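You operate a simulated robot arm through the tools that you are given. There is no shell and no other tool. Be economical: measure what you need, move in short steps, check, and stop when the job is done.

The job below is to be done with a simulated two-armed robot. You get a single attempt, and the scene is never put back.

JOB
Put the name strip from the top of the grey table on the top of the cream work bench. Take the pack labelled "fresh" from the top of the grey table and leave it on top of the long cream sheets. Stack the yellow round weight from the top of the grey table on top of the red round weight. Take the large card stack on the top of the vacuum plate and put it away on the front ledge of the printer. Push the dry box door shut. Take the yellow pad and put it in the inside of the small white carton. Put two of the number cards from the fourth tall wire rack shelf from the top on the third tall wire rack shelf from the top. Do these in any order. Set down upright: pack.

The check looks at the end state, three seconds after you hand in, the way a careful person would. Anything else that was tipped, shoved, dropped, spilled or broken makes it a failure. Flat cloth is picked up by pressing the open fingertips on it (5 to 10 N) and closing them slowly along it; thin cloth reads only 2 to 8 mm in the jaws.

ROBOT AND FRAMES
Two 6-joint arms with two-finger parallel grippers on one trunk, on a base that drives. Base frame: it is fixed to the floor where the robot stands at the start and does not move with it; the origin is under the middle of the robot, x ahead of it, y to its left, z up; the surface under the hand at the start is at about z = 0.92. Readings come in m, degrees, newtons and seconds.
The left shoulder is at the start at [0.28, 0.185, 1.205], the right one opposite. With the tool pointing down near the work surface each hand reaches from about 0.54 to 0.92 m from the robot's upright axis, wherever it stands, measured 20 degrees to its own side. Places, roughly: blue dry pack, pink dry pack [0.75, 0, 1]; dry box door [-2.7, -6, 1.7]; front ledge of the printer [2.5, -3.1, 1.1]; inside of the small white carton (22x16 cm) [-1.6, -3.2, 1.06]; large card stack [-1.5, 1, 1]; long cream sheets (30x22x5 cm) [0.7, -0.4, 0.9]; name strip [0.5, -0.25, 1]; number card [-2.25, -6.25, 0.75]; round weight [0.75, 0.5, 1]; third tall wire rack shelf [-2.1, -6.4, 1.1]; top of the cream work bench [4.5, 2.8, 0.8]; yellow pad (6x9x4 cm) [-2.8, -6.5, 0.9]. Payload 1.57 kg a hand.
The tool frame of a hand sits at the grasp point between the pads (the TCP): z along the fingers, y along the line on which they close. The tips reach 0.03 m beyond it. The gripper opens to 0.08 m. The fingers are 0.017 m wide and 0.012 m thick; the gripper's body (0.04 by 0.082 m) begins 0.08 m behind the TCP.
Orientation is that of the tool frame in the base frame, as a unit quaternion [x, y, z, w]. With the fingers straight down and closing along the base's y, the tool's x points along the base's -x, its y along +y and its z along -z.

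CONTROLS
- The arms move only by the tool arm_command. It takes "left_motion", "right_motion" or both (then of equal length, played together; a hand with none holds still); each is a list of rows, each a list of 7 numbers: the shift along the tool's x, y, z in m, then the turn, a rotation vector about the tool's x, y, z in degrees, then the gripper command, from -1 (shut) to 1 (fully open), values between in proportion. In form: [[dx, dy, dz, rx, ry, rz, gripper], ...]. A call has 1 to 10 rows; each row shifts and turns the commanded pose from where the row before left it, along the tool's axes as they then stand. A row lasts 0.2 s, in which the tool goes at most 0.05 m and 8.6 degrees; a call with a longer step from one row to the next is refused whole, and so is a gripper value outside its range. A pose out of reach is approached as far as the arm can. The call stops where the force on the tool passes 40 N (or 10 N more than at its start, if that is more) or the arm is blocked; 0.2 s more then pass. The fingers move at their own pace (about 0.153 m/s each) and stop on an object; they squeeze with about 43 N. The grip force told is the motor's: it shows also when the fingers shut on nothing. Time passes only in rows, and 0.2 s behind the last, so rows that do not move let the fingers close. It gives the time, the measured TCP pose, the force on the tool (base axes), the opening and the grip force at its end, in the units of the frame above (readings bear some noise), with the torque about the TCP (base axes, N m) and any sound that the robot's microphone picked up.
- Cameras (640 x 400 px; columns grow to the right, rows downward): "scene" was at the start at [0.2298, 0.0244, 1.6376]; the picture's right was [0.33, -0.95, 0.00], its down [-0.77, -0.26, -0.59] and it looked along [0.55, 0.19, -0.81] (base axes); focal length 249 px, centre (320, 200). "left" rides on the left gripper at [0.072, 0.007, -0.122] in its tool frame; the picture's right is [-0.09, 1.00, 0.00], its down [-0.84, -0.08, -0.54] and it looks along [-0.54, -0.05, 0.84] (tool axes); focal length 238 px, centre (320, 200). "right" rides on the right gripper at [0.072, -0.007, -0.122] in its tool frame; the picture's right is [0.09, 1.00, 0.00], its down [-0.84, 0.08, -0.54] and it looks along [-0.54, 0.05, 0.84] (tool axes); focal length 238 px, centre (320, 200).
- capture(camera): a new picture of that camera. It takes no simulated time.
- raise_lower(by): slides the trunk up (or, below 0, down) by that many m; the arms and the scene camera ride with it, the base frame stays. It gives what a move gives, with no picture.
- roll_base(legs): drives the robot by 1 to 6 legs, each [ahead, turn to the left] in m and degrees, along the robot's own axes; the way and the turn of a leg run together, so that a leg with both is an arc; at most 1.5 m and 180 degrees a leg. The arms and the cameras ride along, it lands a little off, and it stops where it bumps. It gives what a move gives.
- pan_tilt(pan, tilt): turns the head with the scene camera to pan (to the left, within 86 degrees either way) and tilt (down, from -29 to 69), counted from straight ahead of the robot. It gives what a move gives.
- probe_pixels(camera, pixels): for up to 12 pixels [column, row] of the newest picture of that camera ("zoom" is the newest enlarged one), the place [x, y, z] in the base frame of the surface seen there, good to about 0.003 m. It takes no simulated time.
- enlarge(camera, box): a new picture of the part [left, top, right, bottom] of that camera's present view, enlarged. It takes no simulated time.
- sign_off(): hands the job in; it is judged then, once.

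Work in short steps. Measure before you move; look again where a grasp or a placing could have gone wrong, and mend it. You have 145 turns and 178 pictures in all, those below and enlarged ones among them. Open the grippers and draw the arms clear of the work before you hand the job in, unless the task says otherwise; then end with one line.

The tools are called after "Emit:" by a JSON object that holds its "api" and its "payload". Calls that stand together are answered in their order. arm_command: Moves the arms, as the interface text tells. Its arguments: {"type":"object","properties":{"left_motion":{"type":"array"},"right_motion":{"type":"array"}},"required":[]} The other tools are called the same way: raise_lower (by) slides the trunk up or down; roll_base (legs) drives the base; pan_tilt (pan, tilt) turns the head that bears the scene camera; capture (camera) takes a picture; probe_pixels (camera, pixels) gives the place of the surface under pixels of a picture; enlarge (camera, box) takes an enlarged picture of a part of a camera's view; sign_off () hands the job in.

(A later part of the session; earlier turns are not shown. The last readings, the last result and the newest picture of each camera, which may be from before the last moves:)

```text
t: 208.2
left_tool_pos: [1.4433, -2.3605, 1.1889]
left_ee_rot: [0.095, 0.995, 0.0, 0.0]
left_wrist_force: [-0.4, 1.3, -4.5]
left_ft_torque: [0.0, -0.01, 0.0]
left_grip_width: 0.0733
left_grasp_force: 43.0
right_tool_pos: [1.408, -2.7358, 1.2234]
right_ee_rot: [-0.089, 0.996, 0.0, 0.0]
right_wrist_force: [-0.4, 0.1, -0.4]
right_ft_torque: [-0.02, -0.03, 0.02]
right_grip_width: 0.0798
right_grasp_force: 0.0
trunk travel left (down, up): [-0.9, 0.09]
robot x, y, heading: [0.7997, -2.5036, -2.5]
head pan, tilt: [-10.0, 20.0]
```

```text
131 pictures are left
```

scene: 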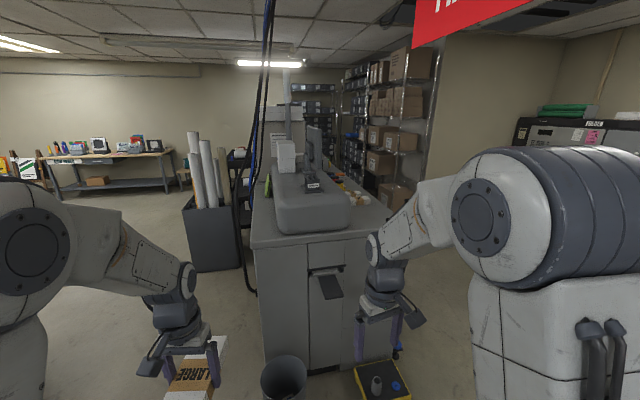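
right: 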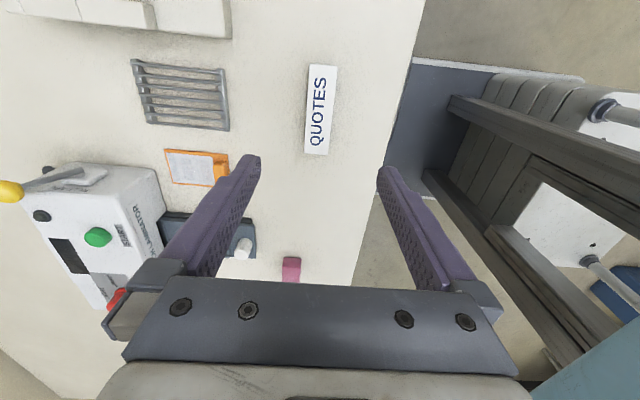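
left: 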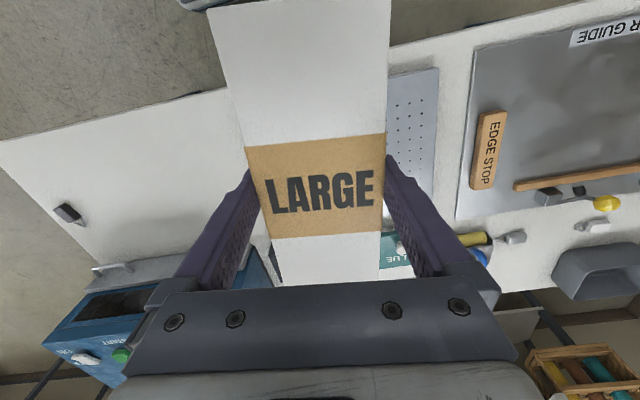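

The printer's ledge seems to be along its right (-y) side at (365,200). I enlarge to inspect.

Emit:
{"api": "enlarge", "payload": {"camera": "scene", "box": [240, 120, 440, 250]}}

Emit:
{"api": "probe_pixels", "payload": {"camera": "zoom", "pixels": [[380, 250], [350, 210], [450, 300], [330, 220], [100, 370], [300, 190], [430, 260], [400, 330], [60, 260], [300, 360]]}}

```text
3.08 times, centred on (340, 185) of scene
```

zoom: 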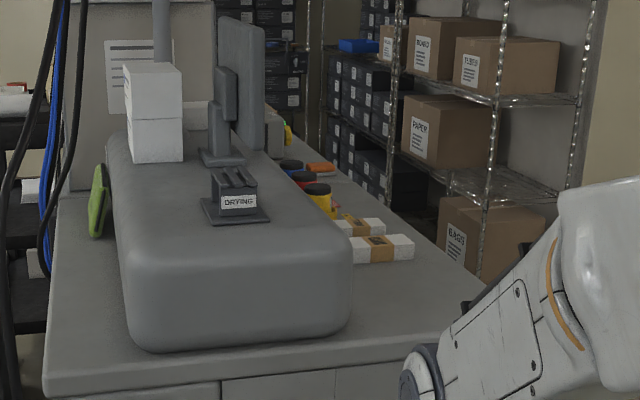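

```text
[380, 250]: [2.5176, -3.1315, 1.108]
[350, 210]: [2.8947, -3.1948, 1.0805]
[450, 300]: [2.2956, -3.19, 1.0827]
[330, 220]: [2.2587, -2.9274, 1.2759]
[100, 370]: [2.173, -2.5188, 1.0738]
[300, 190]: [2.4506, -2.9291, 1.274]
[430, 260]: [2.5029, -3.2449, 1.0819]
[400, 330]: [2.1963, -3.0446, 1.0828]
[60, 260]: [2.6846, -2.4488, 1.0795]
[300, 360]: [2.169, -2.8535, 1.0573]
```

Ledge z≈1.083, free near corner x 2.2–2.43, y -3.0…-3.3. I check floor obstacles at (285,375) and (385,375).

Emit:
{"api": "probe_pixels", "payload": {"camera": "scene", "pixels": [[270, 365], [285, 395], [365, 385], [385, 370], [405, 390], [330, 390], [305, 360], [430, 330]]}}

Emit:
{"api": "pan_tilt", "payload": {"pan": -40, "tilt": 45}}

Emit:
{"api": "capture", "payload": {"camera": "scene"}}

```text
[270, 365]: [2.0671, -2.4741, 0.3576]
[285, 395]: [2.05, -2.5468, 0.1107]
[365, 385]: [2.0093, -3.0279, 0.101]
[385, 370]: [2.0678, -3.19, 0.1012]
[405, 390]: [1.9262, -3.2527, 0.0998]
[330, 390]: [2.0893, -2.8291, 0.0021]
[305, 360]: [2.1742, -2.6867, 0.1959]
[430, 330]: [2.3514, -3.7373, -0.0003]
```

```text
t: 209.1
left_tool_pos: [1.4422, -2.3605, 1.1877]
left_ee_rot: [0.096, 0.995, 0.0, -0.001]
left_wrist_force: [0.7, 0.0, -2.7]
left_ft_torque: [0.02, 0.05, -0.03]
left_grip_width: 0.0735
left_grasp_force: 42.2
right_tool_pos: [1.4086, -2.7357, 1.2225]
right_ee_rot: [-0.089, 0.996, 0.001, -0.001]
right_wrist_force: [0.1, 0.2, -0.2]
right_ft_torque: [0.01, -0.01, 0.0]
right_grip_width: 0.0799
right_grasp_force: 0.0
trunk travel left (down, up): [-0.9, 0.09]
robot x, y, heading: [0.7958, -2.499, -2.9]
head pan, tilt: [-40.0, 45.0]
```

```text
129 pictures are left
```

scene: 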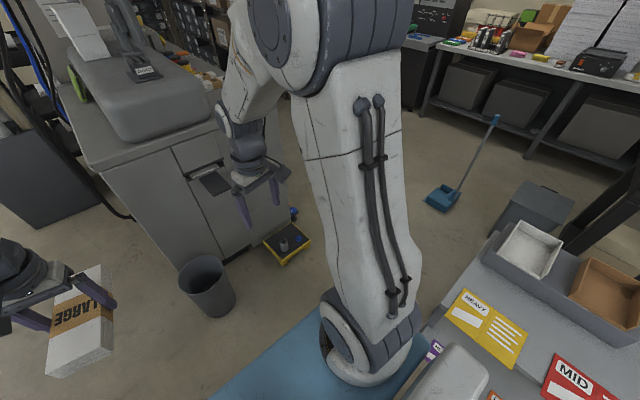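

Crate at x≈1.93–2.1, bin at (2.05,-2.5). I raise the trunk and drive to about (1.52,-2.85) heading -26°.

Emit:
{"api": "raise_lower", "payload": {"by": 0.085}}

Emit:
{"api": "roll_base", "payload": {"legs": [[0, -23], [0.78, 0]]}}

Emit:
{"api": "pan_tilt", "payload": {"pan": 5, "tilt": 45}}

Emit:
{"api": "capture", "payload": {"camera": "scene"}}

```text
t: 210.3
left_tool_pos: [1.4419, -2.3597, 1.2732]
left_ee_rot: [0.095, 0.996, 0.0, -0.001]
left_wrist_force: [-0.3, 0.4, -3.7]
left_ft_torque: [0.01, 0.02, 0.03]
left_grip_width: 0.0733
left_grasp_force: 44.0
right_tool_pos: [1.4076, -2.7346, 1.3078]
right_ee_rot: [-0.09, 0.996, -0.001, -0.001]
right_wrist_force: [0.6, 0.1, -0.2]
right_ft_torque: [-0.02, 0.01, 0.01]
right_grip_width: 0.0798
right_grasp_force: 0.0
trunk travel left (down, up): [-0.985, 0.005]
robot x, y, heading: [0.7945, -2.5004, -2.5]
head pan, tilt: [-40.0, 45.0]
```

```text
t: 215.9
left_tool_pos: [2.1381, -2.9815, 1.2736]
left_ee_rot: [0.3, 0.954, -0.002, -0.007]
left_wrist_force: [-4.5, -2.1, 6.0]
left_ft_torque: [0.33, -0.36, 0.06]
left_grip_width: 0.0735
left_grasp_force: 42.4
right_tool_pos: [1.9601, -3.3088, 1.3088]
right_ee_rot: [0.119, 0.993, 0.001, 0.0]
right_wrist_force: [-0.4, 0.0, 0.1]
right_ft_torque: [0.0, 0.02, 0.0]
right_grip_width: 0.0798
right_grasp_force: 0.0
trunk travel left (down, up): [-0.985, 0.005]
robot x, y, heading: [1.5011, -2.849, -26.8]
head pan, tilt: [-40.0, 45.0]
stopped in leg 2: the force on the tool passed its limit at 42 N (the readings are from after the stop); the commanded pose is now the measured one
```

```text
t: 217.0
left_tool_pos: [2.1394, -2.9809, 1.2735]
left_ee_rot: [0.299, 0.954, 0.0, -0.006]
left_wrist_force: [-7.6, -6.6, 11.5]
left_ft_torque: [0.48, -0.51, -0.03]
left_grip_width: 0.0734
left_grasp_force: 42.5
right_tool_pos: [1.959, -3.3094, 1.308]
right_ee_rot: [0.119, 0.993, 0.0, 0.0]
right_wrist_force: [-0.2, -0.1, -0.6]
right_ft_torque: [-0.02, -0.01, 0.01]
right_grip_width: 0.0799
right_grasp_force: 0.1
trunk travel left (down, up): [-0.985, 0.005]
robot x, y, heading: [1.4982, -2.843, -27.1]
head pan, tilt: [5.0, 45.0]
```

```text
128 pictures are left
```

scene: 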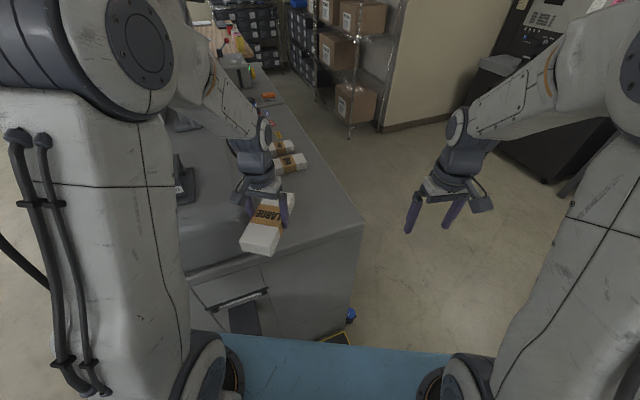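

The stack brushed the printer's rounded body (top z≈1.275). I lift the left hand slowly and back off, then check.

Emit:
{"api": "roll_base", "payload": {"legs": [[-0.12, 0]]}}

Emit:
{"api": "arm_command", "payload": {"left_motion": [[0, 0, -0.03, 0, 0, 0, -1], [0, 0, -0.03, 0, 0, 0, -1], [0, 0, -0.03, 0, 0, 0, -1], [0, 0, 0, 0, 0, 0, -1]]}}

Emit:
{"api": "capture", "payload": {"camera": "left"}}

Emit:
{"api": "capture", "payload": {"camera": "scene"}}

```text
t: 218.2
left_tool_pos: [2.0313, -2.925, 1.2725]
left_ee_rot: [0.299, 0.954, -0.002, -0.007]
left_wrist_force: [-0.4, -0.3, -2.8]
left_ft_torque: [0.01, 0.03, -0.03]
left_grip_width: 0.0735
left_grasp_force: 43.1
right_tool_pos: [1.851, -3.2539, 1.3084]
right_ee_rot: [0.118, 0.993, 0.0, 0.001]
right_wrist_force: [-0.8, 1.0, 0.1]
right_ft_torque: [0.03, 0.02, 0.0]
right_grip_width: 0.0799
right_grasp_force: 0.1
trunk travel left (down, up): [-0.985, 0.005]
robot x, y, heading: [1.3898, -2.7954, -26.7]
head pan, tilt: [5.0, 45.0]
```

```text
t: 219.2
left_tool_pos: [2.0316, -2.9237, 1.3622]
left_ee_rot: [0.298, 0.955, -0.001, -0.007]
left_wrist_force: [0.5, 0.0, -3.3]
left_ft_torque: [0.01, 0.01, 0.04]
left_grip_width: 0.0735
left_grasp_force: 42.7
right_tool_pos: [1.851, -3.253, 1.3086]
right_ee_rot: [0.119, 0.993, 0.0, 0.0]
right_wrist_force: [-0.8, -0.3, 0.2]
right_ft_torque: [0.03, -0.05, 0.04]
right_grip_width: 0.0801
right_grasp_force: 0.0
trunk travel left (down, up): [-0.985, 0.005]
robot x, y, heading: [1.3894, -2.7909, -26.6]
head pan, tilt: [5.0, 45.0]
```

```text
127 pictures are left
```

left: 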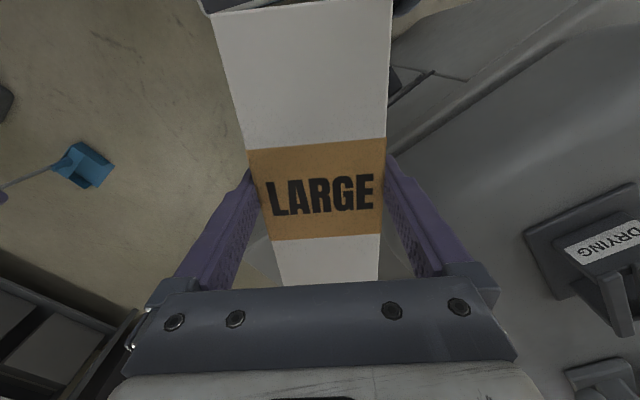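

```text
126 pictures are left
```

scene: 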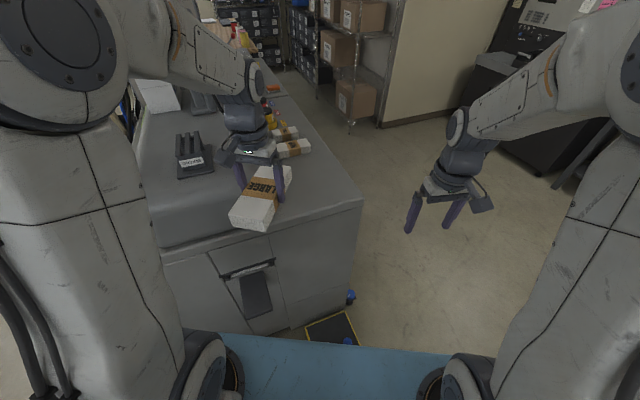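

The stack is still firmly held. I probe the ledge's free corner region.

Emit:
{"api": "probe_pixels", "payload": {"camera": "scene", "pixels": [[320, 190], [355, 200], [300, 210], [310, 170], [335, 175], [300, 145], [285, 132], [278, 215], [318, 150], [220, 235], [295, 155], [345, 205]]}}

```text
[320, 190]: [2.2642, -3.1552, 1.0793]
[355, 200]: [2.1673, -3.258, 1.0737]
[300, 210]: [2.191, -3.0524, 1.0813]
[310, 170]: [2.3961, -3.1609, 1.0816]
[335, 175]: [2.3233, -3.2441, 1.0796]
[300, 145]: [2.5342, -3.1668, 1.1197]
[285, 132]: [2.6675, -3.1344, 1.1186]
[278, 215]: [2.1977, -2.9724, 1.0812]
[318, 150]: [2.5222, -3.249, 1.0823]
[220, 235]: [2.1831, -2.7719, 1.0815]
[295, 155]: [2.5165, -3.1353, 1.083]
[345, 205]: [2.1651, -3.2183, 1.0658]
```

Ledge: x≥2.17, y≈-2.95…-3.26, z≈1.081. With the stack now above the body height I drive in 0.16 m and position it over [2.31,-3.14], aligned with x.

Emit:
{"api": "roll_base", "payload": {"legs": [[0.16, 0]]}}

Emit:
{"api": "arm_command", "payload": {"left_motion": [[-0.0387, -0.0084, 0, 0, 0, 0, -1], [-0.0387, -0.0084, 0, 0, 0, 0, -1], [-0.0387, -0.0084, 0, 0, 0, 0, -1], [-0.0387, -0.0084, 0, 0, 0, 0, -1], [-0.0387, -0.0084, 0, 0, 0, 0, -1], [0, 0, 0, 0, 0, -8.5, -1], [0, 0, 0, 0, 0, -8.5, -1], [0, 0, 0, 0, 0, -8.5, -1], [0, 0, 0, 0, 0, -8.5, -1], [0, 0, 0, 0, 0, 0, -1]]}}

Emit:
{"api": "capture", "payload": {"camera": "scene"}}

```text
t: 220.7
left_tool_pos: [2.1755, -2.996, 1.361]
left_ee_rot: [0.298, 0.955, -0.002, -0.007]
left_wrist_force: [-0.9, 0.2, -3.3]
left_ft_torque: [-0.01, 0.01, 0.01]
left_grip_width: 0.0734
left_grasp_force: 43.2
right_tool_pos: [1.9961, -3.3251, 1.3077]
right_ee_rot: [0.118, 0.993, 0.0, 0.0]
right_wrist_force: [0.0, 0.3, 0.5]
right_ft_torque: [0.0, 0.01, -0.01]
right_grip_width: 0.08
right_grasp_force: 0.1
trunk travel left (down, up): [-0.985, 0.005]
robot x, y, heading: [1.532, -2.8671, -26.5]
head pan, tilt: [5.0, 45.0]
```

```text
t: 222.8
left_tool_pos: [2.3105, -3.1396, 1.3608]
left_ee_rot: [0.005, 1.0, 0.001, -0.006]
left_wrist_force: [0.3, 0.0, -3.7]
left_ft_torque: [0.02, 0.04, 0.01]
left_grip_width: 0.0735
left_grasp_force: 42.5
right_tool_pos: [1.996, -3.3248, 1.3076]
right_ee_rot: [0.118, 0.993, 0.0, -0.001]
right_wrist_force: [-0.9, -0.5, -0.1]
right_ft_torque: [-0.01, 0.02, -0.02]
right_grip_width: 0.0802
right_grasp_force: 0.0
trunk travel left (down, up): [-0.985, 0.005]
robot x, y, heading: [1.5336, -2.859, -26.5]
head pan, tilt: [5.0, 45.0]
```

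```text
125 pictures are left
```

scene: 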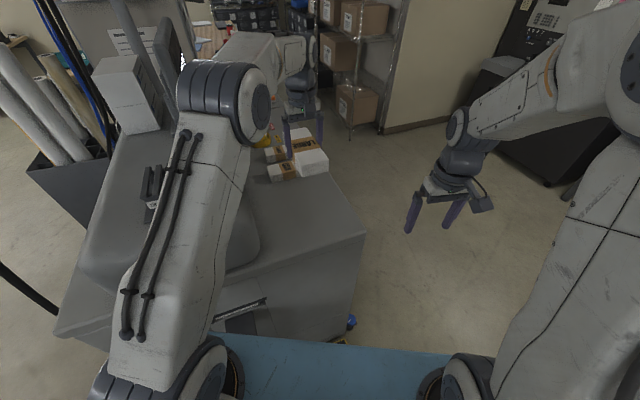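

Position good; I lower in steps to z≈1.13.

Emit:
{"api": "arm_command", "payload": {"left_motion": [[0, 0, 0.045, 0, 0, 0, -1], [0, 0, 0.045, 0, 0, 0, -1], [0, 0, 0.045, 0, 0, 0, -1], [0, 0, 0.045, 0, 0, 0, -1], [0, 0, 0.03, 0, 0, 0, -1], [0, 0, 0.02, 0, 0, 0, -1], [0, 0, 0, 0, 0, 0, -1]]}}

Emit:
{"api": "enlarge", "payload": {"camera": "scene", "box": [220, 90, 400, 210]}}

```text
t: 224.4
left_tool_pos: [2.3084, -3.1404, 1.1316]
left_ee_rot: [0.006, 1.0, 0.001, -0.007]
left_wrist_force: [0.3, -0.2, -3.1]
left_ft_torque: [0.0, -0.02, -0.02]
left_grip_width: 0.0736
left_grasp_force: 42.6
right_tool_pos: [1.9973, -3.3256, 1.3078]
right_ee_rot: [0.117, 0.993, -0.001, 0.0]
right_wrist_force: [-0.2, -0.4, 0.5]
right_ft_torque: [0.01, 0.0, 0.0]
right_grip_width: 0.0798
right_grasp_force: 0.1
trunk travel left (down, up): [-0.985, 0.005]
robot x, y, heading: [1.5339, -2.8644, -26.3]
head pan, tilt: [5.0, 45.0]
```

```text
3.33 times, centred on (310, 150) of scene
```

zoom: 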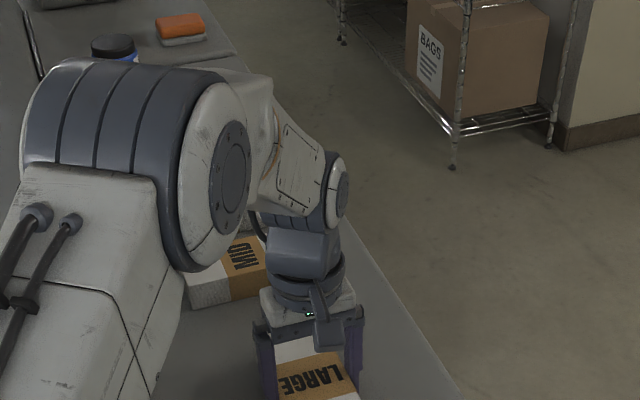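

I lower the last 1.5 cm gently and release.

Emit:
{"api": "arm_command", "payload": {"left_motion": [[0, 0, 0.006, 0, 0, 0, -1], [0, 0, 0.004, 0, 0, 0, -1], [0, 0, 0.003, 0, 0, 0, -1], [0, 0, 0, 0, 0, 0, -1]]}}

```text
t: 225.4
left_tool_pos: [2.3078, -3.1407, 1.1177]
left_ee_rot: [0.006, 1.0, 0.001, -0.006]
left_wrist_force: [0.6, -0.9, -0.1]
left_ft_torque: [-0.07, -0.11, -0.02]
left_grip_width: 0.0735
left_grasp_force: 42.9
right_tool_pos: [1.9964, -3.3246, 1.3089]
right_ee_rot: [0.118, 0.993, 0.001, 0.0]
right_wrist_force: [-0.2, -0.3, 0.5]
right_ft_torque: [0.02, -0.01, 0.0]
right_grip_width: 0.0801
right_grasp_force: 0.1
trunk travel left (down, up): [-0.985, 0.005]
robot x, y, heading: [1.5312, -2.8687, -26.6]
head pan, tilt: [5.0, 45.0]
```

Contact made (force dropped to ~0). I open and rise straight up.

Emit:
{"api": "arm_command", "payload": {"left_motion": [[0, 0, 0, 0, 0, 0, 0.9], [0, 0, 0, 0, 0, 0, 1], [0, 0, 0, 0, 0, 0, 1], [0, 0, -0.01, 0, 0, 0, 1], [0, 0, -0.02, 0, 0, 0, 1], [0, 0, -0.04, 0, 0, 0, 1], [0, 0, -0.045, 0, 0, 0, 1], [0, 0, -0.045, 0, 0, 0, 1], [0, 0, -0.045, 0, 0, 0, 1], [0, 0, -0.045, 0, 0, 0, 1]]}}

Emit:
{"api": "capture", "payload": {"camera": "left"}}

```text
t: 227.7
left_tool_pos: [2.3107, -3.1408, 1.3692]
left_ee_rot: [0.006, 1.0, 0.001, -0.007]
left_wrist_force: [0.5, -0.1, -0.1]
left_ft_torque: [-0.03, -0.04, 0.01]
left_grip_width: 0.0801
left_grasp_force: 0.0
right_tool_pos: [1.9972, -3.3243, 1.307]
right_ee_rot: [0.117, 0.993, 0.0, 0.0]
right_wrist_force: [0.7, -0.3, 0.0]
right_ft_torque: [-0.03, 0.05, 0.03]
right_grip_width: 0.0797
right_grasp_force: 0.1
trunk travel left (down, up): [-0.985, 0.005]
robot x, y, heading: [1.533, -2.8661, -26.4]
head pan, tilt: [5.0, 45.0]
```

```text
123 pictures are left
```

left: 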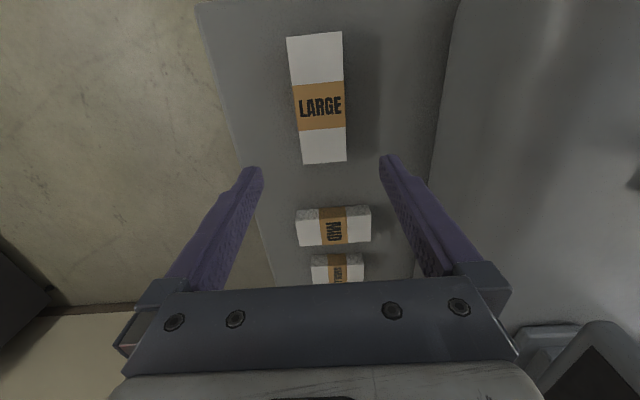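

The stack lies on the ledge. I retract the left hand, back out of the corridor, and look toward the aisle leading to -y.

Emit:
{"api": "arm_command", "payload": {"left_motion": [[0.045, 0, 0, 0, -0.8, 0, 1], [0.045, 0, 0, 0, 0, 8.5, 1], [0.03, 0, 0, 0, 0, 8.5, 1], [0, 0, 0, 0, 0, 8.5, 1]]}}

Emit:
{"api": "roll_base", "payload": {"legs": [[-0.8, 0], [0, -154], [1.1, 0], [0, 60]]}}

Emit:
{"api": "raise_lower", "payload": {"by": -0.085}}

Emit:
{"api": "pan_tilt", "payload": {"pan": 0, "tilt": 22}}

Emit:
{"api": "capture", "payload": {"camera": "scene"}}

```text
t: 228.7
left_tool_pos: [2.1895, -3.1322, 1.3678]
left_ee_rot: [0.228, 0.974, 0.001, 0.0]
left_wrist_force: [-0.1, -0.4, -0.2]
left_ft_torque: [-0.01, 0.02, 0.0]
left_grip_width: 0.0801
left_grasp_force: 0.1
right_tool_pos: [1.9963, -3.3244, 1.3087]
right_ee_rot: [0.118, 0.993, 0.0, 0.0]
right_wrist_force: [0.2, -0.1, -0.2]
right_ft_torque: [0.01, 0.0, -0.02]
right_grip_width: 0.0799
right_grasp_force: 0.0
trunk travel left (down, up): [-0.985, 0.005]
robot x, y, heading: [1.5349, -2.8653, -26.4]
head pan, tilt: [5.0, 45.0]
```

```text
t: 247.2
left_tool_pos: [-0.6125, -3.091, 1.3677]
left_ee_rot: [0.873, 0.488, 0.001, 0.0]
left_wrist_force: [-0.1, 0.1, 0.6]
left_ft_torque: [0.02, 0.0, -0.01]
left_grip_width: 0.08
left_grasp_force: 0.0
right_tool_pos: [-0.7837, -2.8798, 1.3087]
right_ee_rot: [0.813, 0.582, 0.0, 0.0]
right_wrist_force: [0.1, -1.4, 0.8]
right_ft_torque: [0.02, -0.02, 0.03]
right_grip_width: 0.08
right_grasp_force: 0.0
trunk travel left (down, up): [-0.985, 0.005]
robot x, y, heading: [-0.2834, -2.4646, -122.0]
head pan, tilt: [5.0, 45.0]
```

```text
t: 248.5
left_tool_pos: [-0.6124, -3.0915, 1.2834]
left_ee_rot: [0.873, 0.488, 0.0, 0.0]
left_wrist_force: [0.7, -0.2, 0.2]
left_ft_torque: [0.02, 0.01, 0.01]
left_grip_width: 0.08
left_grasp_force: 0.0
right_tool_pos: [-0.785, -2.8801, 1.2234]
right_ee_rot: [0.813, 0.582, 0.0, 0.0]
right_wrist_force: [0.1, 0.3, 0.0]
right_ft_torque: [-0.02, -0.02, -0.01]
right_grip_width: 0.0799
right_grasp_force: 0.1
trunk travel left (down, up): [-0.9, 0.09]
robot x, y, heading: [-0.2851, -2.4664, -122.2]
head pan, tilt: [5.0, 45.0]
```

```text
t: 249.3
left_tool_pos: [-0.6113, -3.0917, 1.2828]
left_ee_rot: [0.873, 0.488, 0.001, 0.001]
left_wrist_force: [0.3, -0.4, 0.4]
left_ft_torque: [0.0, -0.03, -0.05]
left_grip_width: 0.0799
left_grasp_force: 0.0
right_tool_pos: [-0.7841, -2.8797, 1.2227]
right_ee_rot: [0.813, 0.582, 0.0, 0.0]
right_wrist_force: [0.6, 1.3, -0.3]
right_ft_torque: [-0.01, -0.05, -0.01]
right_grip_width: 0.0803
right_grasp_force: 0.1
trunk travel left (down, up): [-0.9, 0.09]
robot x, y, heading: [-0.2818, -2.4596, -121.7]
head pan, tilt: [0.0, 22.0]
```

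```text
122 pictures are left
```

scene: 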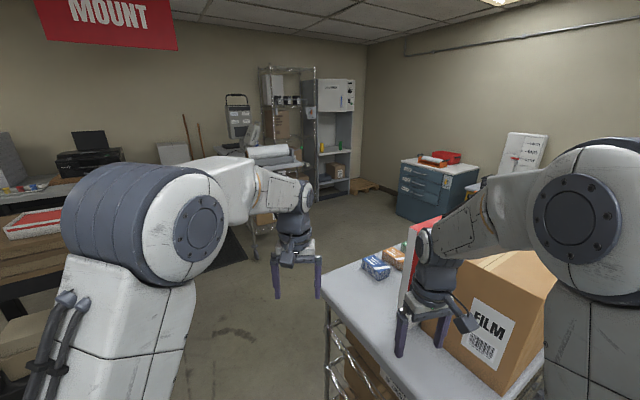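

The right hand is over the rack near the FILM box, so I turn left only. I probe the far area (wire rack, dry box cabinet, obstacles).

Emit:
{"api": "probe_pixels", "payload": {"camera": "scene", "pixels": [[270, 150], [265, 260], [345, 95], [340, 150], [335, 172], [300, 225], [240, 290], [200, 300], [360, 190], [330, 330], [325, 395], [425, 215]]}}

Emit:
{"api": "enlarge", "payload": {"camera": "scene", "box": [200, 50, 380, 220]}}

```text
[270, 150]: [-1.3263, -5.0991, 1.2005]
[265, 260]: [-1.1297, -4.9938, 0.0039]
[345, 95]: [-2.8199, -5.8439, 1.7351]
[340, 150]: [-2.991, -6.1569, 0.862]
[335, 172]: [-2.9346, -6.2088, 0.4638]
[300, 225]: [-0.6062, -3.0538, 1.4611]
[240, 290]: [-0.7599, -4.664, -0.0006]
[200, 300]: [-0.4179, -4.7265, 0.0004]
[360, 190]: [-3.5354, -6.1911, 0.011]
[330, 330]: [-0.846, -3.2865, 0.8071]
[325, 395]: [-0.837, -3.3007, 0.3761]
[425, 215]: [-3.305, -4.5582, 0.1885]
```

```text
2.35 times, centred on (290, 135) of scene
```

zoom: 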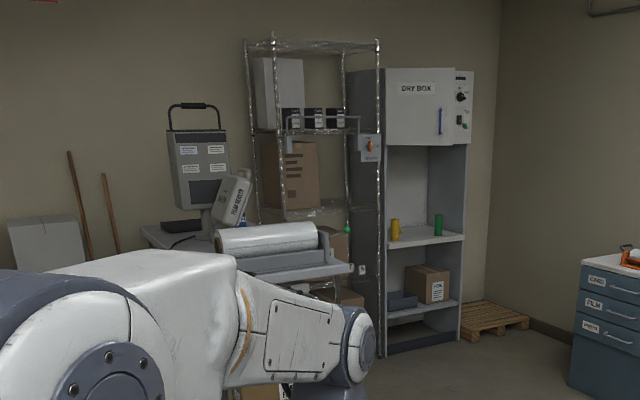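

I turn to face -y, drive down the aisle, then turn toward -x and look.

Emit:
{"api": "roll_base", "payload": {"legs": [[0, 32], [1.45, 0], [0, -60]]}}

Emit:
{"api": "pan_tilt", "payload": {"pan": 0, "tilt": 22}}

Emit:
{"api": "capture", "payload": {"camera": "scene"}}

Emit:
{"api": "probe_pixels", "payload": {"camera": "scene", "pixels": [[320, 240], [250, 280], [400, 280], [320, 200], [450, 300], [150, 300], [350, 180], [500, 250]]}}

```text
t: 258.5
left_tool_pos: [-0.2802, -4.6201, 1.2832]
left_ee_rot: [0.72, 0.694, 0.0, 0.001]
left_wrist_force: [0.7, 0.1, -0.2]
left_ft_torque: [-0.03, 0.02, 0.01]
left_grip_width: 0.08
left_grasp_force: 0.0
right_tool_pos: [-0.5348, -4.5221, 1.2235]
right_ee_rot: [0.638, 0.77, -0.001, -0.001]
right_wrist_force: [-0.7, 0.7, -0.4]
right_ft_torque: [-0.01, 0.03, 0.0]
right_grip_width: 0.0799
right_grasp_force: 0.1
trunk travel left (down, up): [-0.9, 0.09]
robot x, y, heading: [-0.3201, -3.9093, -88.9]
head pan, tilt: [0.0, 22.0]
stopped in leg 3: the robot was blocked; the commanded pose is now the measured one
```

```text
t: 259.1
left_tool_pos: [-0.2809, -4.6198, 1.2834]
left_ee_rot: [0.72, 0.694, 0.0, 0.002]
left_wrist_force: [0.5, 0.0, -0.4]
left_ft_torque: [0.03, 0.01, -0.02]
left_grip_width: 0.0798
left_grasp_force: 0.1
right_tool_pos: [-0.5361, -4.5218, 1.223]
right_ee_rot: [0.638, 0.77, 0.0, 0.0]
right_wrist_force: [0.7, -1.1, 0.4]
right_ft_torque: [0.02, 0.03, -0.01]
right_grip_width: 0.0799
right_grasp_force: 0.0
trunk travel left (down, up): [-0.9, 0.09]
robot x, y, heading: [-0.3184, -3.9093, -88.6]
head pan, tilt: [0.0, 22.0]
```

```text
120 pictures are left
```

scene: 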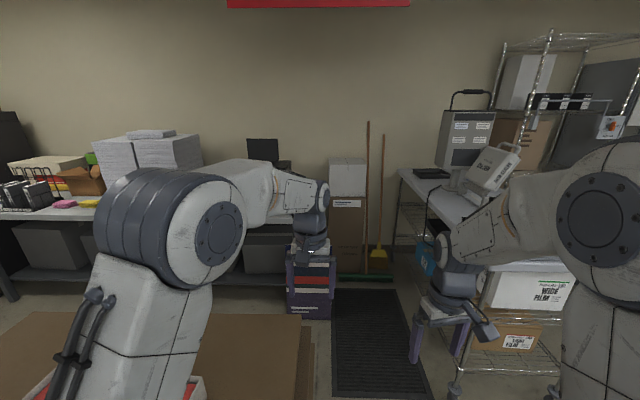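

```text
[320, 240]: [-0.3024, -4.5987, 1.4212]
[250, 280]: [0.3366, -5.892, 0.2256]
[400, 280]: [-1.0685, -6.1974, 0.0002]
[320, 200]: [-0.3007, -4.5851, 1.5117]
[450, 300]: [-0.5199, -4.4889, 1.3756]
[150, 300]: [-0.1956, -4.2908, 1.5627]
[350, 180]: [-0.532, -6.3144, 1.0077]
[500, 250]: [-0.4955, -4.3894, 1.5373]
```

The right turn was blocked. I look down both sides for the obstacle.

Emit:
{"api": "pan_tilt", "payload": {"pan": 60, "tilt": 55}}

Emit:
{"api": "capture", "payload": {"camera": "scene"}}

Emit:
{"api": "probe_pixels", "payload": {"camera": "scene", "pixels": [[320, 120], [250, 200], [450, 200], [150, 200], [350, 250], [450, 100], [200, 100], [550, 250]]}}

Emit:
{"api": "pan_tilt", "payload": {"pan": -75, "tilt": 45}}

Emit:
{"api": "capture", "payload": {"camera": "scene"}}

Emit:
{"api": "probe_pixels", "payload": {"camera": "scene", "pixels": [[520, 250], [560, 200], [480, 300], [100, 250], [40, 200], [520, 350], [600, 350], [450, 150]]}}

```text
t: 260.4
left_tool_pos: [-0.2807, -4.6209, 1.2828]
left_ee_rot: [0.72, 0.694, 0.0, 0.001]
left_wrist_force: [-1.4, 0.6, -0.5]
left_ft_torque: [-0.01, 0.01, -0.02]
left_grip_width: 0.0801
left_grasp_force: 0.0
right_tool_pos: [-0.5355, -4.5228, 1.2238]
right_ee_rot: [0.638, 0.77, 0.0, 0.0]
right_wrist_force: [0.2, 0.1, 0.0]
right_ft_torque: [-0.02, 0.0, -0.05]
right_grip_width: 0.0803
right_grasp_force: 0.0
trunk travel left (down, up): [-0.9, 0.09]
robot x, y, heading: [-0.3183, -3.9129, -88.6]
head pan, tilt: [60.0, 55.0]
```

```text
119 pictures are left
```

scene: 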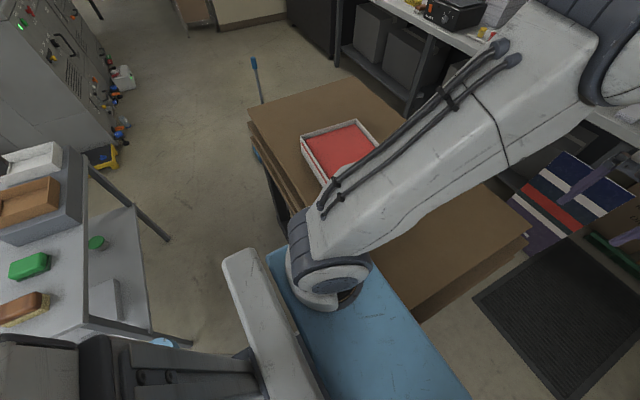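

```text
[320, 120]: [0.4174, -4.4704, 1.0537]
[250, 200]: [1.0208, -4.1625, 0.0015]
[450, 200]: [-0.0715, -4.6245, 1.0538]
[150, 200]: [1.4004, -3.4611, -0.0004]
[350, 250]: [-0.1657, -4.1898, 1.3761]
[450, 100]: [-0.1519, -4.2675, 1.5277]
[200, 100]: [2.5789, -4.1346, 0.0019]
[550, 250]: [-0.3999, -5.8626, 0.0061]
```

```text
t: 262.6
left_tool_pos: [-0.2816, -4.6208, 1.2829]
left_ee_rot: [0.72, 0.694, 0.0, 0.002]
left_wrist_force: [0.3, 0.0, -0.8]
left_ft_torque: [0.02, -0.02, -0.07]
left_grip_width: 0.0799
left_grasp_force: 0.0
right_tool_pos: [-0.5355, -4.5221, 1.2221]
right_ee_rot: [0.639, 0.769, 0.0, 0.001]
right_wrist_force: [0.0, -0.6, -0.4]
right_ft_torque: [0.01, -0.05, -0.03]
right_grip_width: 0.0801
right_grasp_force: 0.0
trunk travel left (down, up): [-0.9, 0.09]
robot x, y, heading: [-0.3176, -3.9126, -88.3]
head pan, tilt: [-75.0, 45.0]
```

```text
118 pictures are left
```

scene: 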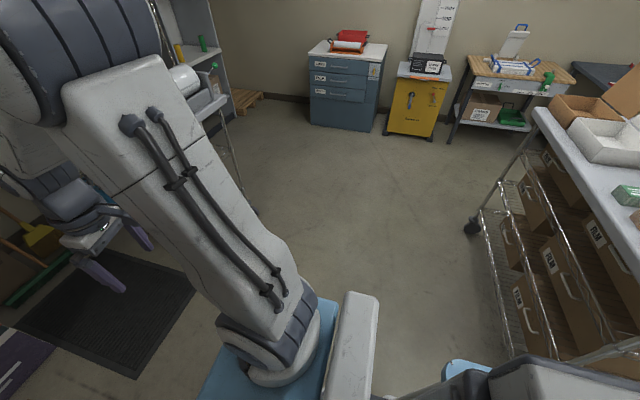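

```text
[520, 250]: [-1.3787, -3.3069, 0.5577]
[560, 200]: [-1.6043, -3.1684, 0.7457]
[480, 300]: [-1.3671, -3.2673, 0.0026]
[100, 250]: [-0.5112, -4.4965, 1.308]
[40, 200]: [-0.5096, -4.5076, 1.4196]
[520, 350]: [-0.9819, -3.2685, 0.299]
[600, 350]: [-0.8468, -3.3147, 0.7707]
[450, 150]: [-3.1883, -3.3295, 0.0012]
```

A waist-high board stack stands front-left of the base. I back 0.2 m, then turn right to face -x.

Emit:
{"api": "roll_base", "payload": {"legs": [[-0.2, 0], [0, -45], [0, -45]]}}

Emit:
{"api": "pan_tilt", "payload": {"pan": 30, "tilt": 25}}

Emit:
{"api": "capture", "payload": {"camera": "scene"}}

```text
t: 268.3
left_tool_pos: [-1.0326, -3.7492, 1.2825]
left_ee_rot: [1.0, -0.015, -0.001, 0.001]
left_wrist_force: [0.4, 0.4, 0.3]
left_ft_torque: [0.0, -0.05, 0.0]
left_grip_width: 0.08
left_grasp_force: 0.1
right_tool_pos: [-0.937, -3.4947, 1.224]
right_ee_rot: [0.995, 0.096, -0.001, 0.0]
right_wrist_force: [-0.3, 0.0, 0.1]
right_ft_torque: [0.02, -0.02, -0.01]
right_grip_width: 0.0802
right_grasp_force: 0.1
trunk travel left (down, up): [-0.9, 0.09]
robot x, y, heading: [-0.3265, -3.7099, -178.0]
head pan, tilt: [-75.0, 45.0]
```

```text
t: 270.1
left_tool_pos: [-1.0349, -3.7493, 1.2835]
left_ee_rot: [1.0, -0.014, -0.001, 0.0]
left_wrist_force: [1.0, 0.2, 1.1]
left_ft_torque: [-0.03, 0.02, -0.04]
left_grip_width: 0.0802
left_grasp_force: 0.0
right_tool_pos: [-0.9368, -3.4956, 1.2228]
right_ee_rot: [0.995, 0.096, 0.001, 0.0]
right_wrist_force: [-0.1, 0.3, -0.6]
right_ft_torque: [-0.04, -0.02, 0.0]
right_grip_width: 0.0803
right_grasp_force: 0.0
trunk travel left (down, up): [-0.9, 0.09]
robot x, y, heading: [-0.3235, -3.7096, -178.5]
head pan, tilt: [30.0, 25.0]
```

```text
117 pictures are left
```

scene: 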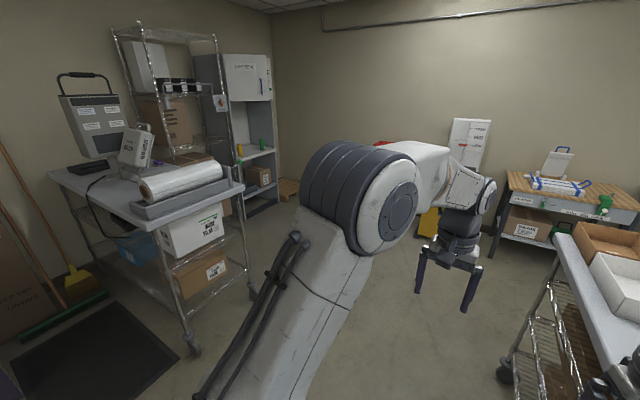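

Route ahead is clear; I veer left 13° and drive 1.9 m, then face -y.

Emit:
{"api": "roll_base", "payload": {"legs": [[0, 14], [0.95, 0], [0.95, 0], [0, 75]]}}

Emit:
{"api": "pan_tilt", "payload": {"pan": 0, "tilt": 15}}

Emit:
{"api": "capture", "payload": {"camera": "scene"}}

```text
t: 283.9
left_tool_pos: [-2.1662, -4.9425, 1.2834]
left_ee_rot: [0.732, 0.682, 0.0, 0.001]
left_wrist_force: [-0.7, -0.3, 0.5]
left_ft_torque: [-0.02, 0.0, 0.0]
left_grip_width: 0.0803
left_grasp_force: 0.1
right_tool_pos: [-2.4174, -4.8373, 1.2232]
right_ee_rot: [0.65, 0.76, 0.0, 0.0]
right_wrist_force: [-0.9, -0.5, 0.1]
right_ft_torque: [0.02, 0.02, -0.03]
right_grip_width: 0.0799
right_grasp_force: 0.0
trunk travel left (down, up): [-0.9, 0.09]
robot x, y, heading: [-2.1835, -4.2349, -90.2]
head pan, tilt: [30.0, 25.0]
```

```text
t: 284.8
left_tool_pos: [-2.1667, -4.9438, 1.2835]
left_ee_rot: [0.73, 0.683, 0.0, 0.001]
left_wrist_force: [-0.5, 0.3, -0.4]
left_ft_torque: [0.02, -0.01, 0.01]
left_grip_width: 0.0802
left_grasp_force: 0.1
right_tool_pos: [-2.4176, -4.8368, 1.2224]
right_ee_rot: [0.65, 0.76, 0.001, 0.0]
right_wrist_force: [0.5, 0.4, -0.7]
right_ft_torque: [-0.03, 0.0, 0.03]
right_grip_width: 0.0799
right_grasp_force: 0.1
trunk travel left (down, up): [-0.9, 0.09]
robot x, y, heading: [-2.1775, -4.2318, -90.7]
head pan, tilt: [0.0, 15.0]
```

```text
116 pictures are left
```

scene: 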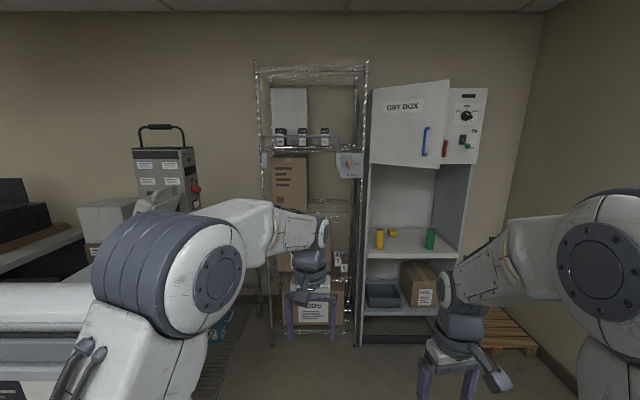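

I enlarge the rack and dry box.

Emit:
{"api": "enlarge", "payload": {"camera": "scene", "box": [350, 70, 500, 200]}}

Emit:
{"api": "probe_pixels", "payload": {"camera": "zoom", "pixels": [[100, 80], [95, 380], [415, 60], [380, 400], [315, 300], [420, 300], [330, 150], [250, 250], [500, 250], [430, 70], [220, 150], [395, 250]]}}

Emit:
{"api": "enlarge", "payload": {"camera": "scene", "box": [240, 130, 480, 350]}}

```text
3.08 times, centred on (425, 135) of scene
```

zoom: 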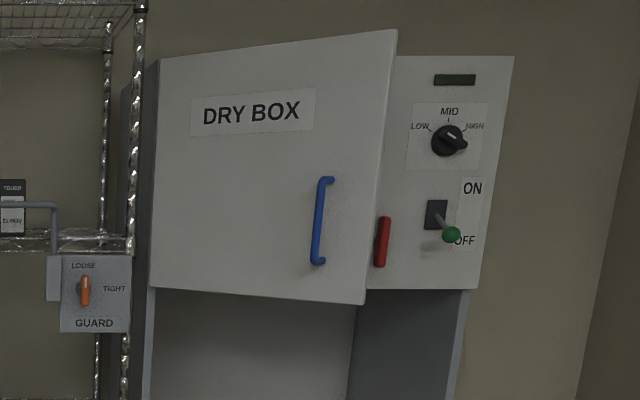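

```text
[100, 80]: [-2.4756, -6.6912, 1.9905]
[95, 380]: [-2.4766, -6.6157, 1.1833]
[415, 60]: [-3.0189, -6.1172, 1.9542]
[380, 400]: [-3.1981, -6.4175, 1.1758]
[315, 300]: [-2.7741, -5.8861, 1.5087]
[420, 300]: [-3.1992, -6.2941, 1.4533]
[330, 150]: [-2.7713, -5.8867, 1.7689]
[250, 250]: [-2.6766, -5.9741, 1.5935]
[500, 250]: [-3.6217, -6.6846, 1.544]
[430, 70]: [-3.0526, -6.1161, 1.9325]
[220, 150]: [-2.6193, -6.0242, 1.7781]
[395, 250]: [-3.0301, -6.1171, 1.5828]
```

```text
1.82 times, centred on (360, 240) of scene
```

zoom: 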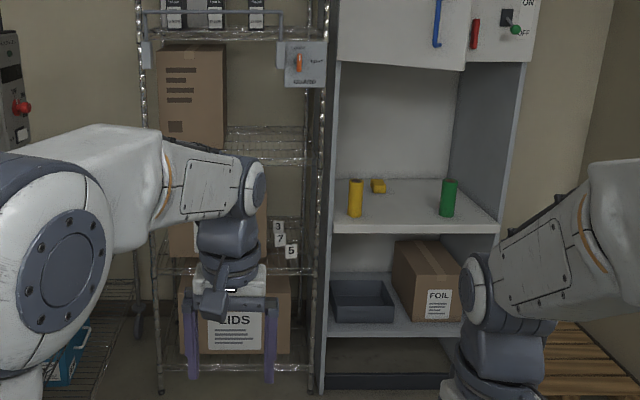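

The door is ajar ~42° (hinge x≈-2.5, front plane y≈-6.117, z 1.5–2.0). I raise the trunk and pose the right hand horizontally forward, fingers closed, to push it.

Emit:
{"api": "raise_lower", "payload": {"by": 0.088}}

Emit:
{"api": "arm_command", "payload": {"right_motion": [[-0.025, 0, -0.04, 0, 0, 0, -1], [-0.025, 0, -0.04, 0, 0, 0, -1], [-0.025, 0, -0.04, 0, 0, 0, -1], [-0.025, 0, -0.04, 0, 0, 0, -1], [0, 0, 0, 0, -8.5, 0, -1], [0, 0, 0, 0, -8.5, 0, -1], [0, 0, 0, 0, -8.5, 0, -1], [0, 0, 0, 0, -8.5, 0, -1], [0, 0, 0, 0, -8.5, 0, -1], [0, 0, 0, 0, -8.5, 0, -1]]}}

Emit:
{"api": "arm_command", "payload": {"right_motion": [[0, 0, 0, 0, -8, 0, -1], [0, 0, 0, 0, -8, 0, -1], [0, 0, 0, 0, -8, 0, -1], [0, 0, 0, 0, -8, 0, -1], [0, 0, 0, 0, -7, 0, -1], [0, 0, 0, 0, 0, 0, -1]]}}

Emit:
{"api": "capture", "payload": {"camera": "scene"}}

```text
t: 286.1
left_tool_pos: [-2.1668, -4.9434, 1.3711]
left_ee_rot: [0.731, 0.682, 0.001, 0.002]
left_wrist_force: [0.6, 0.1, 0.0]
left_ft_torque: [0.02, 0.02, 0.0]
left_grip_width: 0.08
left_grasp_force: 0.0
right_tool_pos: [-2.4175, -4.8368, 1.3114]
right_ee_rot: [0.65, 0.76, 0.001, 0.0]
right_wrist_force: [0.1, -0.1, 0.5]
right_ft_torque: [0.01, -0.02, -0.03]
right_grip_width: 0.08
right_grasp_force: 0.1
trunk travel left (down, up): [-0.988, 0.002]
robot x, y, heading: [-2.1793, -4.233, -90.5]
head pan, tilt: [0.0, 15.0]
```

```text
t: 288.3
left_tool_pos: [-2.1665, -4.9438, 1.3715]
left_ee_rot: [0.73, 0.683, 0.0, 0.001]
left_wrist_force: [-0.1, 0.4, -1.2]
left_ft_torque: [0.0, -0.02, 0.01]
left_grip_width: 0.08
left_grasp_force: 0.0
right_tool_pos: [-2.4029, -4.9359, 1.4713]
right_ee_rot: [0.587, 0.685, -0.281, 0.327]
right_wrist_force: [1.0, -0.6, 0.3]
right_ft_torque: [-0.01, -0.02, -0.02]
right_grip_width: 0.0
right_grasp_force: 20.8
trunk travel left (down, up): [-0.988, 0.002]
robot x, y, heading: [-2.1833, -4.232, -90.4]
head pan, tilt: [0.0, 15.0]
```

```text
t: 289.7
left_tool_pos: [-2.1668, -4.9427, 1.3709]
left_ee_rot: [0.73, 0.683, 0.0, 0.001]
left_wrist_force: [0.5, 0.6, -1.2]
left_ft_torque: [0.0, 0.01, 0.01]
left_grip_width: 0.0798
left_grasp_force: 0.1
right_tool_pos: [-2.4097, -4.9529, 1.4795]
right_ee_rot: [0.459, 0.537, -0.461, 0.537]
right_wrist_force: [0.4, -0.2, 0.2]
right_ft_torque: [-0.03, 0.0, 0.04]
right_grip_width: 0.0001
right_grasp_force: 21.1
right hand out of reach, approached as far as the arm can: row 4, 5
trunk travel left (down, up): [-0.988, 0.002]
robot x, y, heading: [-2.1847, -4.2337, -90.2]
head pan, tilt: [0.0, 15.0]
```

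```text
113 pictures are left
```

scene: 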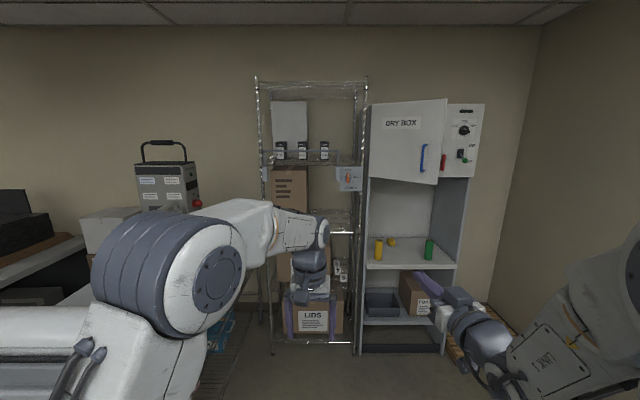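

Hand is horizontal. I raise it to z≈1.58, retract the left hand sideways, then drive to about (-2.45,-5.1) facing -y.

Emit:
{"api": "arm_command", "payload": {"right_motion": [[-0.035, 0, 0.015, 0, 0, 0, -1], [-0.035, 0, 0.015, 0, 0, 0, -1], [-0.035, 0, 0.015, 0, 0, 0, -1], [0, 0, 0, 0, 0, 0, -1], [0, 0, 0, 0, 0, 0, -1]], "left_motion": [[0.03, 0.035, 0, 0, 0, 0, 1], [0.03, 0.035, 0, 0, 0, 0, 1], [0.03, 0.035, 0, 0, 0, 0, 1], [0.03, 0.035, 0, 0, 0, 0, 1], [0.03, 0.035, 0, 0, 0, 0, 1]]}}

Emit:
{"api": "roll_base", "payload": {"legs": [[0, -15], [0.9, 0], [0, 15.3]]}}

Emit:
{"api": "pan_tilt", "payload": {"pan": -15, "tilt": 10}}

Emit:
{"api": "capture", "payload": {"camera": "scene"}}

```text
t: 290.9
left_tool_pos: [-1.9834, -4.8059, 1.3714]
left_ee_rot: [0.731, 0.683, 0.0, 0.001]
left_wrist_force: [0.8, -0.2, 0.1]
left_ft_torque: [0.01, 0.0, 0.03]
left_grip_width: 0.0801
left_grasp_force: 0.0
right_tool_pos: [-2.4037, -4.9989, 1.5832]
right_ee_rot: [0.46, 0.537, -0.46, 0.537]
right_wrist_force: [0.7, 0.6, 0.5]
right_ft_torque: [-0.02, -0.01, 0.0]
right_grip_width: 0.0
right_grasp_force: 21.4
trunk travel left (down, up): [-0.988, 0.002]
robot x, y, heading: [-2.1815, -4.233, -90.4]
head pan, tilt: [0.0, 15.0]
```

```text
t: 297.1
left_tool_pos: [-2.32, -5.7003, 1.3707]
left_ee_rot: [0.779, 0.626, 0.001, 0.001]
left_wrist_force: [-0.7, 0.4, -0.2]
left_ft_torque: [0.02, 0.0, -0.03]
left_grip_width: 0.08
left_grasp_force: 0.0
right_tool_pos: [-2.7741, -5.8257, 1.5837]
right_ee_rot: [0.51, 0.491, -0.504, 0.495]
right_wrist_force: [-3.0, 1.6, 2.9]
right_ft_torque: [-0.06, -0.02, -0.01]
right_grip_width: 0.0002
right_grasp_force: 21.7
trunk travel left (down, up): [-0.988, 0.002]
robot x, y, heading: [-2.4304, -5.1037, -99.0]
head pan, tilt: [0.0, 15.0]
stopped in leg 3: the force on the tool passed its limit at 95 N (the readings are from after the stop); the commanded pose is now the measured one
```

```text
t: 297.9
left_tool_pos: [-2.3191, -5.6988, 1.3717]
left_ee_rot: [0.779, 0.627, 0.0, 0.002]
left_wrist_force: [-0.4, -1.2, 0.5]
left_ft_torque: [-0.01, -0.03, -0.01]
left_grip_width: 0.0802
left_grasp_force: 0.1
right_tool_pos: [-2.7717, -5.8256, 1.583]
right_ee_rot: [0.51, 0.492, -0.503, 0.495]
right_wrist_force: [-3.2, 4.1, 4.0]
right_ft_torque: [-0.1, -0.02, -0.08]
right_grip_width: 0.0001
right_grasp_force: 21.0
trunk travel left (down, up): [-0.988, 0.002]
robot x, y, heading: [-2.428, -5.1036, -99.0]
head pan, tilt: [-15.0, 10.0]
```

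```text
112 pictures are left
```

scene: 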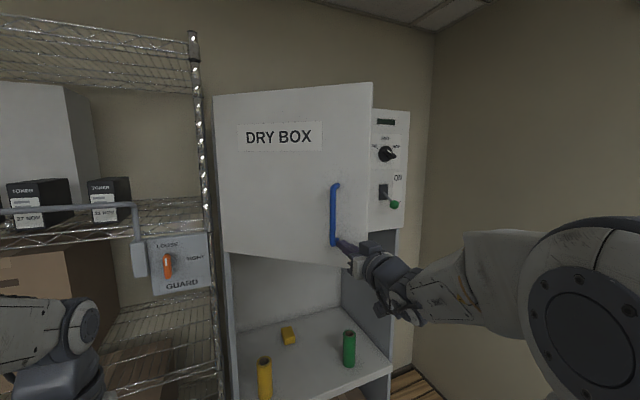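

The fingertip rests beside the handle near the door's free edge. I ease off the handle, pull the left hand further back, then push the door following its arc.

Emit:
{"api": "arm_command", "payload": {"right_motion": [[0, -0.012, -0.01, 0, 0, 0, -1], [0, -0.012, 0, 0, 0, 0, -1], [0.0, 0, 0, 0, 0, 0, -1]], "left_motion": [[0.04, 0, 0, 0, 0, 0, 1], [0.04, 0, 0, 0, 0, 0, 1], [0.03, 0, 0, 0, 0, 0, 1]]}}

Emit:
{"api": "arm_command", "payload": {"right_motion": [[0, -0.006, 0.025, 0, 0, 0, -1], [0, -0.006, 0.025, 0, 0, 0, -1], [0, -0.006, 0.025, 0, 0, 0, -1], [0, -0.006, 0.025, 0, 0, 0, -1], [0, -0.006, 0.025, 0, 0, 0, -1], [0, 0, 0, 0, 0, 0, -1]]}}

Emit:
{"api": "capture", "payload": {"camera": "scene"}}

```text
t: 298.7
left_tool_pos: [-2.2951, -5.6059, 1.3627]
left_ee_rot: [0.779, 0.627, 0.001, 0.0]
left_wrist_force: [0.1, -0.3, 0.1]
left_ft_torque: [0.01, 0.0, 0.0]
left_grip_width: 0.0798
left_grasp_force: 0.1
left hand out of reach, approached as far as the arm can: row 3
right_tool_pos: [-2.7958, -5.8163, 1.5823]
right_ee_rot: [0.51, 0.492, -0.501, 0.496]
right_wrist_force: [0.1, -0.4, 0.1]
right_ft_torque: [0.0, -0.04, -0.01]
right_grip_width: 0.0
right_grasp_force: 21.2
trunk travel left (down, up): [-0.988, 0.002]
robot x, y, heading: [-2.43, -5.1028, -99.5]
head pan, tilt: [-15.0, 10.0]
```

```text
t: 299.7
left_tool_pos: [-2.295, -5.6049, 1.364]
left_ee_rot: [0.78, 0.626, 0.002, 0.001]
left_wrist_force: [0.2, -0.3, -0.9]
left_ft_torque: [0.01, 0.03, 0.04]
left_grip_width: 0.0799
left_grasp_force: 0.1
right_tool_pos: [-2.8315, -5.8951, 1.5814]
right_ee_rot: [0.52, 0.485, -0.506, 0.489]
right_wrist_force: [-14.8, 9.1, 1.1]
right_ft_torque: [0.01, 0.0, -0.37]
right_grip_width: 0.0001
right_grasp_force: 21.3
trunk travel left (down, up): [-0.988, 0.002]
robot x, y, heading: [-2.4281, -5.1032, -99.5]
head pan, tilt: [-15.0, 10.0]
stopped in row 4 (right hand): the force on the tool passed its limit at 46 N (the readings are from after the stop); the commanded pose is now the measured one
```

```text
111 pictures are left
```

scene: 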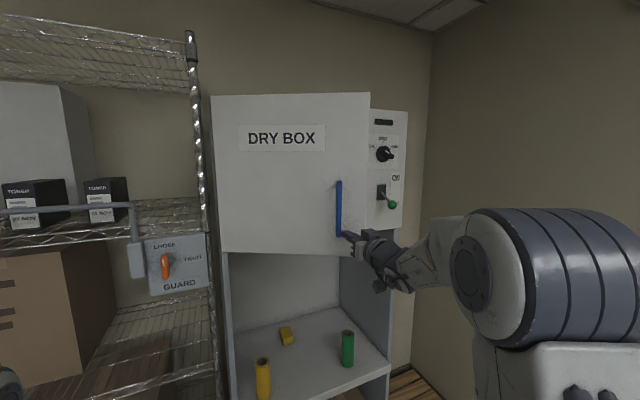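

The door is closing, but the fingertip presses sideways on the handle. I ease outward and push along the arc with more -x motion.

Emit:
{"api": "arm_command", "payload": {"right_motion": [[0, -0.014, 0, 0, 0, 0, -1], [0, -0.016, 0.02, 0, 0, 0, -1], [0, -0.014, 0.022, 0, 0, 0, -1], [0, -0.012, 0.024, 0, 0, 0, -1], [0, -0.009, 0.024, 0, 0, 0, -1], [0, -0.007, 0.024, 0, 0, 0, -1], [0, 0, 0, 0, 0, 0, -1]]}}

Emit:
{"api": "capture", "payload": {"camera": "scene"}}

```text
t: 301.3
left_tool_pos: [-2.2957, -5.6061, 1.3628]
left_ee_rot: [0.78, 0.626, 0.001, 0.0]
left_wrist_force: [-0.4, 0.1, -1.0]
left_ft_torque: [-0.01, -0.01, 0.03]
left_grip_width: 0.0799
left_grasp_force: 0.0
right_tool_pos: [-2.9043, -6.0093, 1.5799]
right_ee_rot: [0.518, 0.487, -0.505, 0.49]
right_wrist_force: [-0.5, -1.4, -0.7]
right_ft_torque: [0.01, 0.01, 0.01]
right_grip_width: 0.0
right_grasp_force: 21.7
trunk travel left (down, up): [-0.988, 0.002]
robot x, y, heading: [-2.426, -5.102, -99.2]
head pan, tilt: [-15.0, 10.0]
```

```text
110 pictures are left
```

scene: 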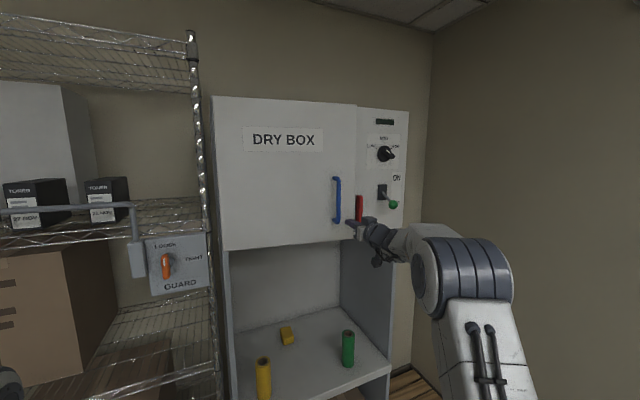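

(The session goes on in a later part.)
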